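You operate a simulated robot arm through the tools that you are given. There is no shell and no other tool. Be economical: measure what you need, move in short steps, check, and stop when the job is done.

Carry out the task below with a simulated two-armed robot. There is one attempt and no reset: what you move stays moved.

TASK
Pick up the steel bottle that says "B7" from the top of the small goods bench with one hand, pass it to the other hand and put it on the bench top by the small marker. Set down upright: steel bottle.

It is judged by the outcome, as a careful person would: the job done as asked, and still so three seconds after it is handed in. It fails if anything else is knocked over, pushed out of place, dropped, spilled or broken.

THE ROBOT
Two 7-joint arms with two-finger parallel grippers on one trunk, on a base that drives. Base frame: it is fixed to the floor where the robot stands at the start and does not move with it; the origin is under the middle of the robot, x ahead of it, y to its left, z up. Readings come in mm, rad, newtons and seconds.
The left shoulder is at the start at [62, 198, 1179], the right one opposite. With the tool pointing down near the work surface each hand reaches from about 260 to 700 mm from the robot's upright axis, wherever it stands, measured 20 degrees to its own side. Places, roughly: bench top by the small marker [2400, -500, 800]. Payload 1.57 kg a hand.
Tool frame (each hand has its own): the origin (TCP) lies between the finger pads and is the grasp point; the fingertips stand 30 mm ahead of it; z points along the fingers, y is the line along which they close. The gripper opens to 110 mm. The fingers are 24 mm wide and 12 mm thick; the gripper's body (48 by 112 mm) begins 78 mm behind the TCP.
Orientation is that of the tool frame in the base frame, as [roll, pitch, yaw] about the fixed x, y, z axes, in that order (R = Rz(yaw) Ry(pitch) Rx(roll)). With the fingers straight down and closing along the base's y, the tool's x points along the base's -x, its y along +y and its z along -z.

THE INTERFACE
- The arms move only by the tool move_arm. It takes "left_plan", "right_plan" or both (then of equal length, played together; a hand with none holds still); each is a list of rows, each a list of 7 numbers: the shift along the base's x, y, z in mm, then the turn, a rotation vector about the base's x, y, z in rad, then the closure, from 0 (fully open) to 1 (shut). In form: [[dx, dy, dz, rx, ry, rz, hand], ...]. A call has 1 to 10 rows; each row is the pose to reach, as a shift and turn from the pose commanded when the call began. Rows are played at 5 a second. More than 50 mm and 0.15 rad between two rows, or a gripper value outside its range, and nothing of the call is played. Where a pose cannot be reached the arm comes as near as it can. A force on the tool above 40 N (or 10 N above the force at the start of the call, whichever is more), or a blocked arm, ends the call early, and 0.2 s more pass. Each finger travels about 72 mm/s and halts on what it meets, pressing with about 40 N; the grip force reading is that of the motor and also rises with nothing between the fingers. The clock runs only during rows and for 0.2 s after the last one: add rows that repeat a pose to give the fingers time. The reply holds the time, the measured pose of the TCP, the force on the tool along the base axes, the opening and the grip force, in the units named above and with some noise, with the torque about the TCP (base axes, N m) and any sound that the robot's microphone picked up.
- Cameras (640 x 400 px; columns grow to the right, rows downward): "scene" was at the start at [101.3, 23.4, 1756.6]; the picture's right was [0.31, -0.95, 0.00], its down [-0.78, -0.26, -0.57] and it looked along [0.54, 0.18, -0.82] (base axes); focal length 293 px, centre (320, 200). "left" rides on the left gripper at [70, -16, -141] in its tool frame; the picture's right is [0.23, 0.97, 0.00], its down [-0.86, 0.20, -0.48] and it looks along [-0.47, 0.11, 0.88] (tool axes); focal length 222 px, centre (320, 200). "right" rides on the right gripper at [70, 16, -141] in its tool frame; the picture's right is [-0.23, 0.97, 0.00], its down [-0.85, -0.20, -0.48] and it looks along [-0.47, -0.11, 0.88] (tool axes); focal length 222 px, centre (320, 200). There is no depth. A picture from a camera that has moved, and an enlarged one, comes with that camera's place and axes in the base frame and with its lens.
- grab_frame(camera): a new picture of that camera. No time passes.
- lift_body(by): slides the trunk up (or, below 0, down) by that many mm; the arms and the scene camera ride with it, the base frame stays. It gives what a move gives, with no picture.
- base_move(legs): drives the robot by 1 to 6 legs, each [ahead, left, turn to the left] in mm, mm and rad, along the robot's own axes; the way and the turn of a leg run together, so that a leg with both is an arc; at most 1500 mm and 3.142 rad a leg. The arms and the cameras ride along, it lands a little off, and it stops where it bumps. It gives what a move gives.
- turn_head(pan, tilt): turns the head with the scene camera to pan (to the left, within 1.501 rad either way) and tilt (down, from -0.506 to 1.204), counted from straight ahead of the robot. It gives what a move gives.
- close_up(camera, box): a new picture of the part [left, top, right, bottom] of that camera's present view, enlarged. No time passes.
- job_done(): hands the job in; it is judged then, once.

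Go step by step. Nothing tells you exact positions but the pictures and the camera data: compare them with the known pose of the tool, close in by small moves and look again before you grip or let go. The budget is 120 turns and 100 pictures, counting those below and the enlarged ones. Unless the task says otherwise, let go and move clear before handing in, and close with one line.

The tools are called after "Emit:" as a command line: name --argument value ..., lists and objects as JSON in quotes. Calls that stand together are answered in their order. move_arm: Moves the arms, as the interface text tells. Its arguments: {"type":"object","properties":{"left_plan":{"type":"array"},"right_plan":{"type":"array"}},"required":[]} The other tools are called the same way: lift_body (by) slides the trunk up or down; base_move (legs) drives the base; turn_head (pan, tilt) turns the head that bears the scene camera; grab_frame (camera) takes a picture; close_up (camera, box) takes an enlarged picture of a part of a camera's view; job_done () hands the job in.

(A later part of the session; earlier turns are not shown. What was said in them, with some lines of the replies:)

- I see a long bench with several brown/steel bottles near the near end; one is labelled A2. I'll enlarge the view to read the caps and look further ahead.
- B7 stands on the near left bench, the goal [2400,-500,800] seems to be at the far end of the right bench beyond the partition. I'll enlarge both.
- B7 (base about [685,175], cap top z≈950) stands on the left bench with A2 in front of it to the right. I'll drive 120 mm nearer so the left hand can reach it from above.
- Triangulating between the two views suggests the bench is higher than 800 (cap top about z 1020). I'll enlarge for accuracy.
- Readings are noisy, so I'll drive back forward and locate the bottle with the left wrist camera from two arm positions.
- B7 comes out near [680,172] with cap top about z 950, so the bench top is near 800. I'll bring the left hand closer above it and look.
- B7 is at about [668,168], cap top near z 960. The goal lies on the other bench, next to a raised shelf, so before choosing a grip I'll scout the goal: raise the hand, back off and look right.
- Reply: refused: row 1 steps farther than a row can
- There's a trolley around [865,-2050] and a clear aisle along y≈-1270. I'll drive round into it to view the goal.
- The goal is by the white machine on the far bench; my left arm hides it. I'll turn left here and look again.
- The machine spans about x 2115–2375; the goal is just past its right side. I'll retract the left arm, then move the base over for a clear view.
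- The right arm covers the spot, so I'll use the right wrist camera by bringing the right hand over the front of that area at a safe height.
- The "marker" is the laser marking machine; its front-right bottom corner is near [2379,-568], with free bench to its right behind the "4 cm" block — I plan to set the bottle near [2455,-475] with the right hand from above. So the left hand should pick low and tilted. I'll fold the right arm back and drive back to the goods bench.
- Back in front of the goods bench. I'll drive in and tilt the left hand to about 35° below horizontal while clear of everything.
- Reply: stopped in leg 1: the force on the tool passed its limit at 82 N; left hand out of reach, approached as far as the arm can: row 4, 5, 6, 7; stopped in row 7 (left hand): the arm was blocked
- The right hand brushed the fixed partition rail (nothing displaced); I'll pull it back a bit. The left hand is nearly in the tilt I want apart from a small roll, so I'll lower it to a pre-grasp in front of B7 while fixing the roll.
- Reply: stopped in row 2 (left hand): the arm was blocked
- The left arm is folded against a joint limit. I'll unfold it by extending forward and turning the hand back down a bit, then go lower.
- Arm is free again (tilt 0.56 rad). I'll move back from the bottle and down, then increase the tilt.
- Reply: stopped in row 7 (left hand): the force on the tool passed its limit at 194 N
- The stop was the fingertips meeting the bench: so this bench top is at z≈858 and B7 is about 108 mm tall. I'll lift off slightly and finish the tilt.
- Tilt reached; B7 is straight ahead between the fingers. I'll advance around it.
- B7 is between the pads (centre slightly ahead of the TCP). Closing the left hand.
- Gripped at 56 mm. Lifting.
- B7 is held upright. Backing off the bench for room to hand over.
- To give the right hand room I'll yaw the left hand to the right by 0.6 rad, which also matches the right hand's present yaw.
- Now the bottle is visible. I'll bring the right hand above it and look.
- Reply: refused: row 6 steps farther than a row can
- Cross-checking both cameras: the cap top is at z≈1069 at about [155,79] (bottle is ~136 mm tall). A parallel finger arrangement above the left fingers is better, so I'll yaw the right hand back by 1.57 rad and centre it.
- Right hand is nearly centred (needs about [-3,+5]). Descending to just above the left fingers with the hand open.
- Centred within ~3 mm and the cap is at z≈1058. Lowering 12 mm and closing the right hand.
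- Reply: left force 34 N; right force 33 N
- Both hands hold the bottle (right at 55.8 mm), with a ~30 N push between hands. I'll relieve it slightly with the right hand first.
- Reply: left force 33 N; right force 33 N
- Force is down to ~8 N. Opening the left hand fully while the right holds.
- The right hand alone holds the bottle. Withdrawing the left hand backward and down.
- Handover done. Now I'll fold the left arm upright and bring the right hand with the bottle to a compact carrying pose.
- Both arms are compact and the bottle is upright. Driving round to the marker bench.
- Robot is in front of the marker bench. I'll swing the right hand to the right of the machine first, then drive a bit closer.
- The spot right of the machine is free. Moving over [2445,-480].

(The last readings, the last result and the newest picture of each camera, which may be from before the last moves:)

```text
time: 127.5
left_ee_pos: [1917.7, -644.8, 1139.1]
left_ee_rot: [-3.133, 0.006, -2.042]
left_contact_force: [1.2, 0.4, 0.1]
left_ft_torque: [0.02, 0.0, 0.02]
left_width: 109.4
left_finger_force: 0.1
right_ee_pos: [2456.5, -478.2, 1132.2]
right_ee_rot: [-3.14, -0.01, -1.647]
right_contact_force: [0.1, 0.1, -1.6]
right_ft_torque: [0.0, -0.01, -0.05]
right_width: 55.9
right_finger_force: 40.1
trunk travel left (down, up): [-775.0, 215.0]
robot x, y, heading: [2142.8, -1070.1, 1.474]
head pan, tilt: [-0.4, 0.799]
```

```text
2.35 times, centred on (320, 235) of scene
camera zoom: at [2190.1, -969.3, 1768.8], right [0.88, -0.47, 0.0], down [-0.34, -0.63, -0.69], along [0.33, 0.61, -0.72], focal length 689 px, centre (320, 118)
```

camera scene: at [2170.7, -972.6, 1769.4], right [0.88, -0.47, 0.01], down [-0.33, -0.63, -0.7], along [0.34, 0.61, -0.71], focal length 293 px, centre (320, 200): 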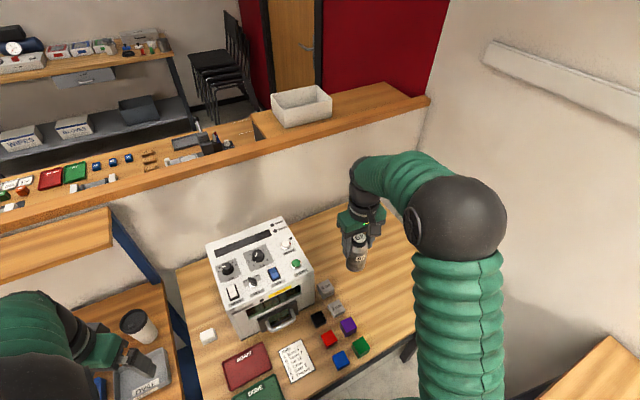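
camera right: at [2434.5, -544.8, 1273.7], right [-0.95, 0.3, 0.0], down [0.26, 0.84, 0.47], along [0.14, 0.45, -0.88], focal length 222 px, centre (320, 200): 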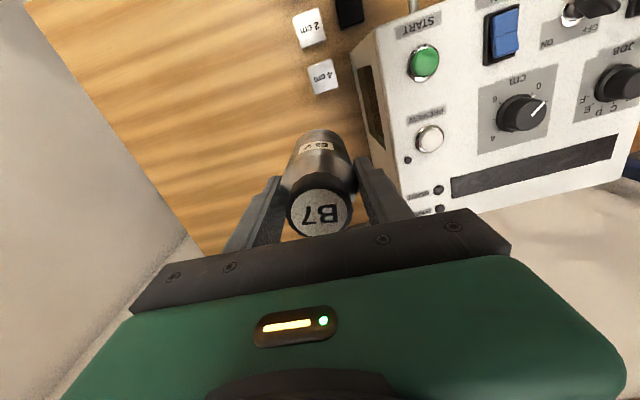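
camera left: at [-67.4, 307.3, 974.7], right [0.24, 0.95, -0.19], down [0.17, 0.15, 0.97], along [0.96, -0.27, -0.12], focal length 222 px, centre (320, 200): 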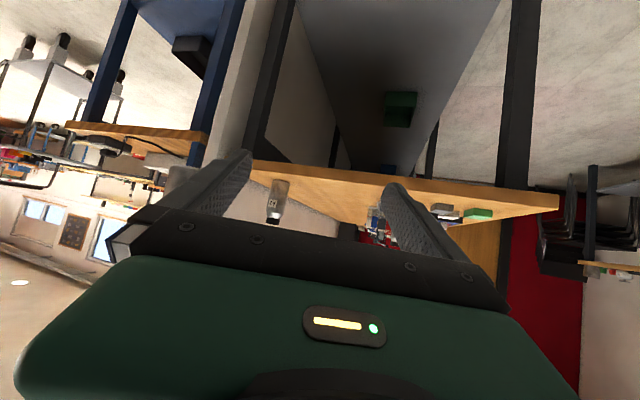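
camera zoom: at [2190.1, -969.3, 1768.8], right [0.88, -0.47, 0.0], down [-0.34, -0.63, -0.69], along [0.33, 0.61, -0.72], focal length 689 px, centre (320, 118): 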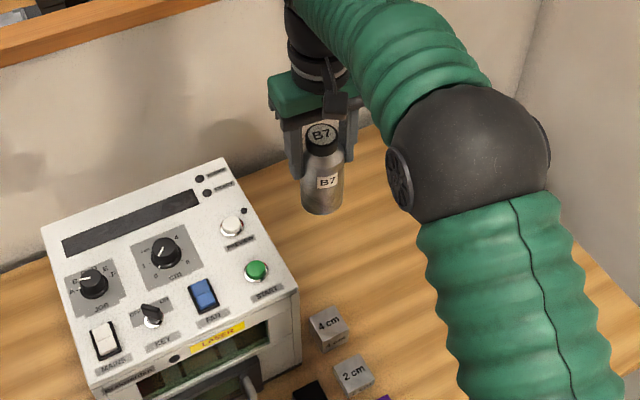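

Clear of the machine and blocks. Descending, with the first part down to about 40 mm above the expected contact.

Emit:
move_arm --right_plan '[[-6, 0, -30, 0, 0, 0, 1], [-12, 0, -65, 0, 0, 0, 1], [-12, 0, -100, 0, 0, 0, 1], [-12, 0, -135, 0, 0, 0, 1], [-12, 0, -160, 0, 0, 0, 1], [-12, 0, -175, 0, 0, 0, 1], [-12, 0, -175, 0, 0, 0, 1]]'

Emit:
grab_frame --camera "right"

Emit:
close_up --camera "scene" --box '[250, 150, 450, 300]'

```text
time: 129.1
left_ee_pos: [1915.4, -645.1, 1139.2]
left_ee_rot: [-3.132, 0.005, -2.043]
left_contact_force: [0.3, 0.1, 0.4]
left_ft_torque: [0.0, -0.01, 0.01]
left_width: 109.9
left_finger_force: 0.0
right_ee_pos: [2441.5, -478.5, 956.7]
right_ee_rot: [-3.137, -0.012, -1.648]
right_contact_force: [-0.6, -0.1, -1.1]
right_ft_torque: [-0.01, -0.02, 0.02]
right_width: 55.8
right_finger_force: 39.7
trunk travel left (down, up): [-775.0, 215.0]
robot x, y, heading: [2144.8, -1074.7, 1.476]
head pan, tilt: [-0.4, 0.799]
```

```text
34 pictures are left
camera right: at [2420.4, -545.0, 1097.9], right [-0.95, 0.3, -0.01], down [0.26, 0.84, 0.47], along [0.15, 0.45, -0.88], focal length 222 px, centre (320, 200)
```

right: 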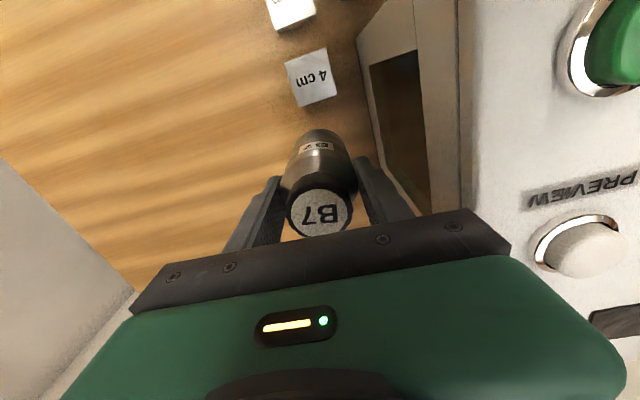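

```text
2.67 times, centred on (350, 225) of scene
camera zoom: at [2186.8, -968.3, 1768.8], right [0.88, -0.47, 0.0], down [-0.34, -0.63, -0.7], along [0.33, 0.61, -0.72], focal length 781 px, centre (240, 133)
```

zoom: 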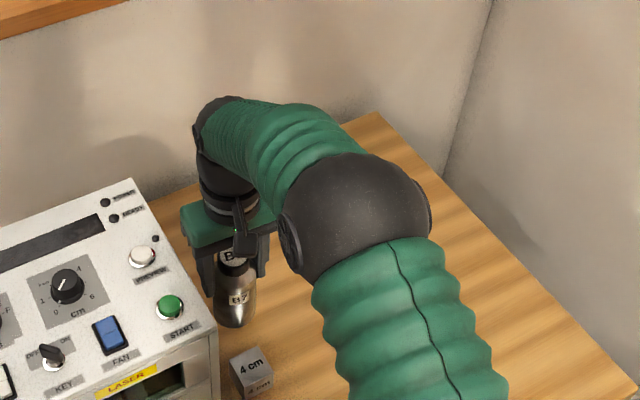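

Good; shifting 8 mm further from the machine for finger clearance and lowering in small steps until contact.

Emit:
move_arm --right_plan '[[8, 0, 0, 0, 0, 0, 1], [8, 0, -5, 0, 0, 0, 1], [8, 0, -10, 0, 0, 0, 1], [8, 0, -15, 0, 0, 0, 1], [8, 0, -20, 0, 0, 0, 1], [8, 0, -25, 0, 0, 0, 1], [8, 0, -30, 0, 0, 0, 1], [8, 0, -34, 0, 0, 0, 1]]'

Emit:
close_up --camera "scene" --box '[290, 190, 390, 290]'

```text
time: 130.9
left_ee_pos: [1914.5, -645.2, 1138.2]
left_ee_rot: [-3.132, 0.006, -2.043]
left_contact_force: [0.1, -0.1, 0.2]
left_ft_torque: [0.02, 0.04, 0.0]
left_width: 110.1
left_finger_force: 0.0
right_ee_pos: [2451.0, -478.2, 922.1]
right_ee_rot: [-3.14, -0.012, -1.649]
right_contact_force: [0.5, 0.3, -0.3]
right_ft_torque: [-0.01, -0.01, -0.01]
right_width: 55.8
right_finger_force: 39.8
trunk travel left (down, up): [-775.0, 215.0]
robot x, y, heading: [2145.0, -1072.6, 1.48]
head pan, tilt: [-0.4, 0.799]
```

```text
4.00 times, centred on (340, 240) of scene
camera zoom: at [2186.9, -968.0, 1768.8], right [0.88, -0.47, 0.0], down [-0.34, -0.63, -0.7], along [0.33, 0.61, -0.72], focal length 1171 px, centre (240, 40)
```

zoom: 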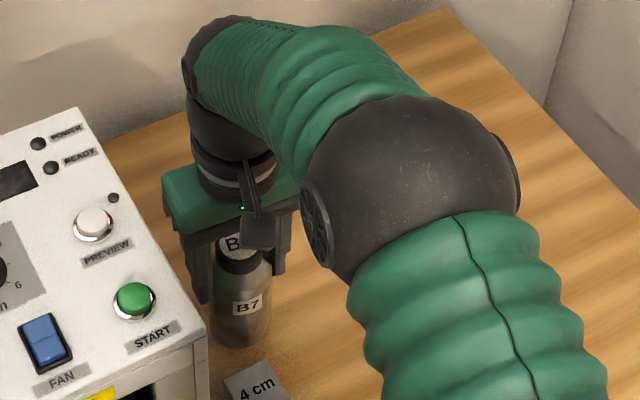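

No contact yet; continuing down in 3 mm steps.

Emit:
move_arm --right_plan '[[0, 0, -3, 0, 0, 0, 1], [0, 0, -6, 0, 0, 0, 1], [0, 0, -9, 0, 0, 0, 1], [0, 0, -12, 0, 0, 0, 1], [0, 0, -15, 0, 0, 0, 1], [0, 0, -18, 0, 0, 0, 1], [0, 0, -20, 0, 0, 0, 1]]'

Emit:
grab_frame --camera "right"

```text
time: 132.5
left_ee_pos: [1916.7, -643.7, 1138.5]
left_ee_rot: [-3.131, 0.007, -2.042]
left_contact_force: [-0.1, 0.9, 0.0]
left_ft_torque: [-0.02, -0.03, 0.0]
left_width: 109.9
left_finger_force: 0.1
right_ee_pos: [2450.0, -477.6, 902.6]
right_ee_rot: [-3.138, -0.01, -1.648]
right_contact_force: [-0.5, 0.3, -1.6]
right_ft_torque: [0.0, -0.01, -0.02]
right_width: 55.9
right_finger_force: 40.2
trunk travel left (down, up): [-775.0, 215.0]
robot x, y, heading: [2144.2, -1072.7, 1.474]
head pan, tilt: [-0.4, 0.799]
```

```text
31 pictures are left
camera right: at [2428.4, -545.0, 1044.1], right [-0.95, 0.3, -0.01], down [0.26, 0.84, 0.47], along [0.15, 0.45, -0.88], focal length 222 px, centre (320, 200)
```

right: 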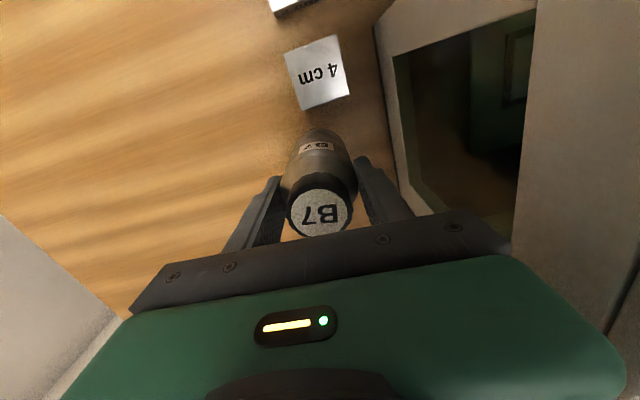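

Emit:
move_arm --right_plan '[[0, 0, -3, 0, 0, 0, 1], [0, 0, -6, 0, 0, 0, 1], [0, 0, -9, 0, 0, 0, 1], [0, 0, -12, 0, 0, 0, 1], [0, 0, -14, 0, 0, 0, 1], [0, 0, -14, 0, 0, 0, 1]]'

Emit:
close_up --camera "scene" --box '[290, 190, 390, 290]'

```text
time: 133.6
left_ee_pos: [1914.3, -647.1, 1140.9]
left_ee_rot: [-3.132, 0.007, -2.043]
left_contact_force: [-0.2, 1.1, 0.9]
left_ft_torque: [-0.05, 0.0, -0.02]
left_width: 110.0
left_finger_force: 0.0
right_ee_pos: [2451.6, -475.9, 897.6]
right_ee_rot: [-3.135, 0.003, -1.648]
right_contact_force: [-1.5, -10.9, 29.4]
right_ft_torque: [-0.98, 0.49, 0.12]
right_width: 56.2
right_finger_force: 40.0
trunk travel left (down, up): [-775.0, 215.0]
robot x, y, heading: [2149.1, -1072.3, 1.474]
head pan, tilt: [-0.4, 0.799]
stopped in row 5 (right hand): the force on the tool passed its limit at 42 N (the readings are from after the stop); the commanded pose is now the measured one
```

```text
4.00 times, centred on (340, 240) of scene
camera zoom: at [2183.9, -975.0, 1769.5], right [0.88, -0.48, 0.0], down [-0.34, -0.63, -0.7], along [0.33, 0.61, -0.72], focal length 1171 px, centre (240, 40)
```

zoom: 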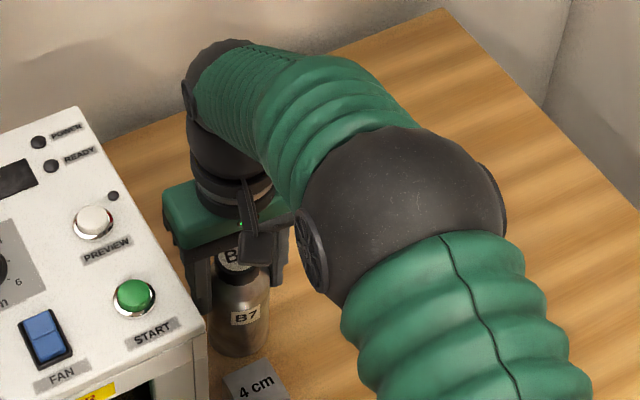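

Contact at TCP z≈898 means the bottle's base is on the bench (≈800). I'll ease the pressure slightly before release.

Emit:
move_arm --right_plan '[[0, 0, 2, 0, 0, 0, 1], [0, 0, 3, 0, 0, 0, 1]]'

Emit:
grab_frame --camera "right"

```text
time: 134.2
left_ee_pos: [1914.7, -646.2, 1139.6]
left_ee_rot: [-3.131, 0.007, -2.043]
left_contact_force: [0.9, -0.8, -0.2]
left_ft_torque: [0.02, 0.01, 0.01]
left_width: 110.0
left_finger_force: 0.1
right_ee_pos: [2451.0, -475.3, 898.8]
right_ee_rot: [-3.136, 0.003, -1.648]
right_contact_force: [-0.2, -1.9, 15.4]
right_ft_torque: [0.02, 0.29, 0.06]
right_width: 55.8
right_finger_force: 39.7
trunk travel left (down, up): [-775.0, 215.0]
robot x, y, heading: [2146.1, -1074.2, 1.472]
head pan, tilt: [-0.4, 0.799]
```

```text
29 pictures are left
camera right: at [2428.2, -544.4, 1038.5], right [-0.95, 0.3, -0.01], down [0.26, 0.84, 0.48], along [0.15, 0.46, -0.88], focal length 222 px, centre (320, 200)
```

right: 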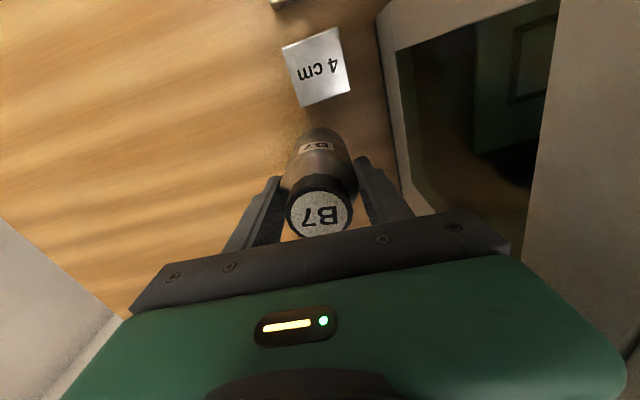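

Emit:
move_arm --right_plan '[[0, 0, 2, 0, 0, 0, 1], [0, 0, 2, 0, 0, 0, 0.45], [0, 0, 2, 0, 0, 0, 0.4], [0, 0, 2, 0, 0, 0, 0.3], [0, 0, 2, 0, 0, 0, 0.25], [0, 0, 2, 0, 0, 0, 0.25]]'

Emit:
grab_frame --camera "right"

Emit:
close_up --camera "scene" --box '[290, 190, 390, 290]'

```text
time: 135.6
left_ee_pos: [1914.8, -643.6, 1140.3]
left_ee_rot: [-3.131, 0.006, -2.043]
left_contact_force: [-0.1, 0.1, -1.2]
left_ft_torque: [-0.01, 0.01, -0.03]
left_width: 110.0
left_finger_force: 0.2
right_ee_pos: [2452.6, -473.6, 897.9]
right_ee_rot: [-3.135, -0.002, -1.647]
right_contact_force: [0.0, 0.3, 0.0]
right_ft_torque: [0.0, 0.03, 0.0]
right_width: 82.5
right_finger_force: 0.1
trunk travel left (down, up): [-775.0, 215.0]
robot x, y, heading: [2143.5, -1072.4, 1.48]
head pan, tilt: [-0.4, 0.799]
```

```text
28 pictures are left
camera right: at [2429.7, -543.2, 1039.5], right [-0.95, 0.3, -0.01], down [0.26, 0.84, 0.48], along [0.15, 0.45, -0.88], focal length 222 px, centre (320, 200)
```

right: 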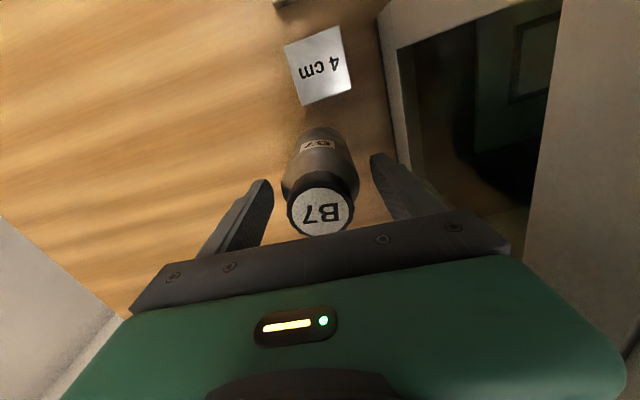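

```text
4.00 times, centred on (340, 240) of scene
camera zoom: at [2186.6, -969.0, 1768.9], right [0.88, -0.48, 0.0], down [-0.34, -0.63, -0.7], along [0.33, 0.61, -0.72], focal length 1171 px, centre (240, 40)
```

zoom: 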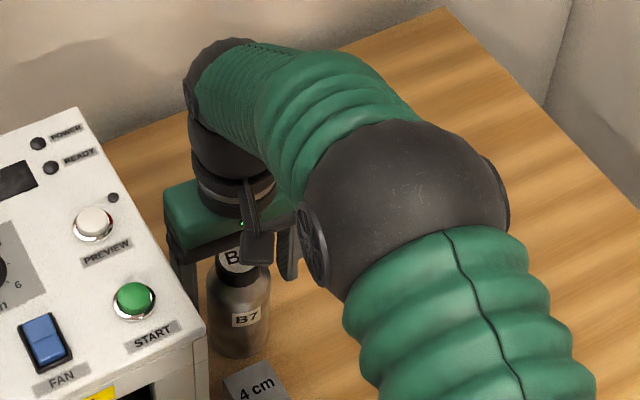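

The bottle stands on its own and the fingers are free. Lifting the right hand straight up.

Emit:
move_arm --right_plan '[[0, 0, 20, 0, 0, 0, 0.25], [0, 0, 50, 0, 0, 0, 0.25], [0, 0, 90, 0, 0, 0, 0.25], [0, 0, 135, 0, 0, 0, 0.25], [0, 0, 180, 0, 0, 0, 0.25], [0, 0, 225, 0, 0, 0, 0.25], [0, -40, 250, 0, 0, 0, 0.25], [0, -80, 250, 0, 0, 0, 0.25], [0, -125, 250, 0, 0, 0, 0.25]]'

Emit:
grab_frame --camera "right"

Emit:
grab_frame --camera "scene"

```text
time: 137.6
left_ee_pos: [1916.0, -645.0, 1138.7]
left_ee_rot: [-3.13, 0.007, -2.042]
left_contact_force: [0.0, 0.2, 0.2]
left_ft_torque: [0.02, 0.02, 0.0]
left_width: 110.3
left_finger_force: 0.2
right_ee_pos: [2451.1, -603.3, 1149.4]
right_ee_rot: [-3.135, -0.001, -1.649]
right_contact_force: [-0.3, -0.2, 0.0]
right_ft_torque: [0.03, -0.02, 0.03]
right_width: 82.9
right_finger_force: 0.0
trunk travel left (down, up): [-775.0, 215.0]
robot x, y, heading: [2146.0, -1072.0, 1.474]
head pan, tilt: [-0.4, 0.799]
```

```text
26 pictures are left
camera right: at [2428.5, -671.1, 1290.4], right [-0.95, 0.3, -0.01], down [0.26, 0.84, 0.48], along [0.15, 0.46, -0.88], focal length 222 px, centre (320, 200)
```

right: 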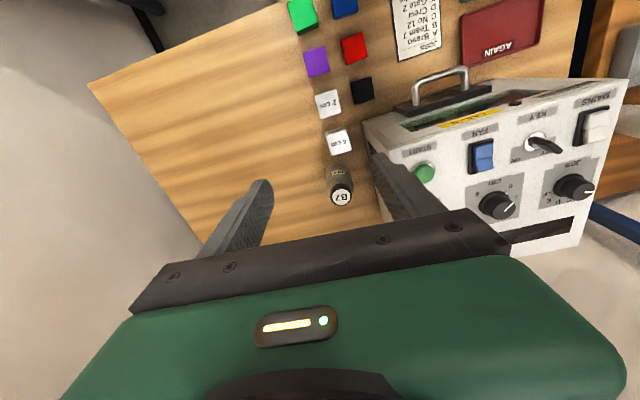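

```text
25 pictures are left
camera scene: at [2186.4, -971.7, 1769.0], right [0.88, -0.47, 0.0], down [-0.34, -0.63, -0.7], along [0.33, 0.61, -0.72], focal length 293 px, centre (320, 200)
```

scene: 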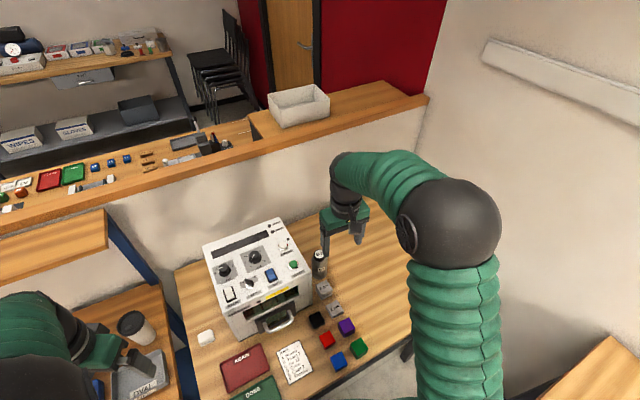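

The bottle stands upright on the bench by the marker machine, both hands are clear and nothing else has moved. Handing in.

Emit:
job_done

```text
The job is handed in.
```

I picked B7 up with the left hand, passed it to the right hand and set it upright at about [2450, -475, 800], just right of the marker. I took "the small marker" to be the laser marking machine on that bench. No other object was touched; on the way, the right hand brushed the fixed partition rail and the left fingertips pressed on the goods bench top once.
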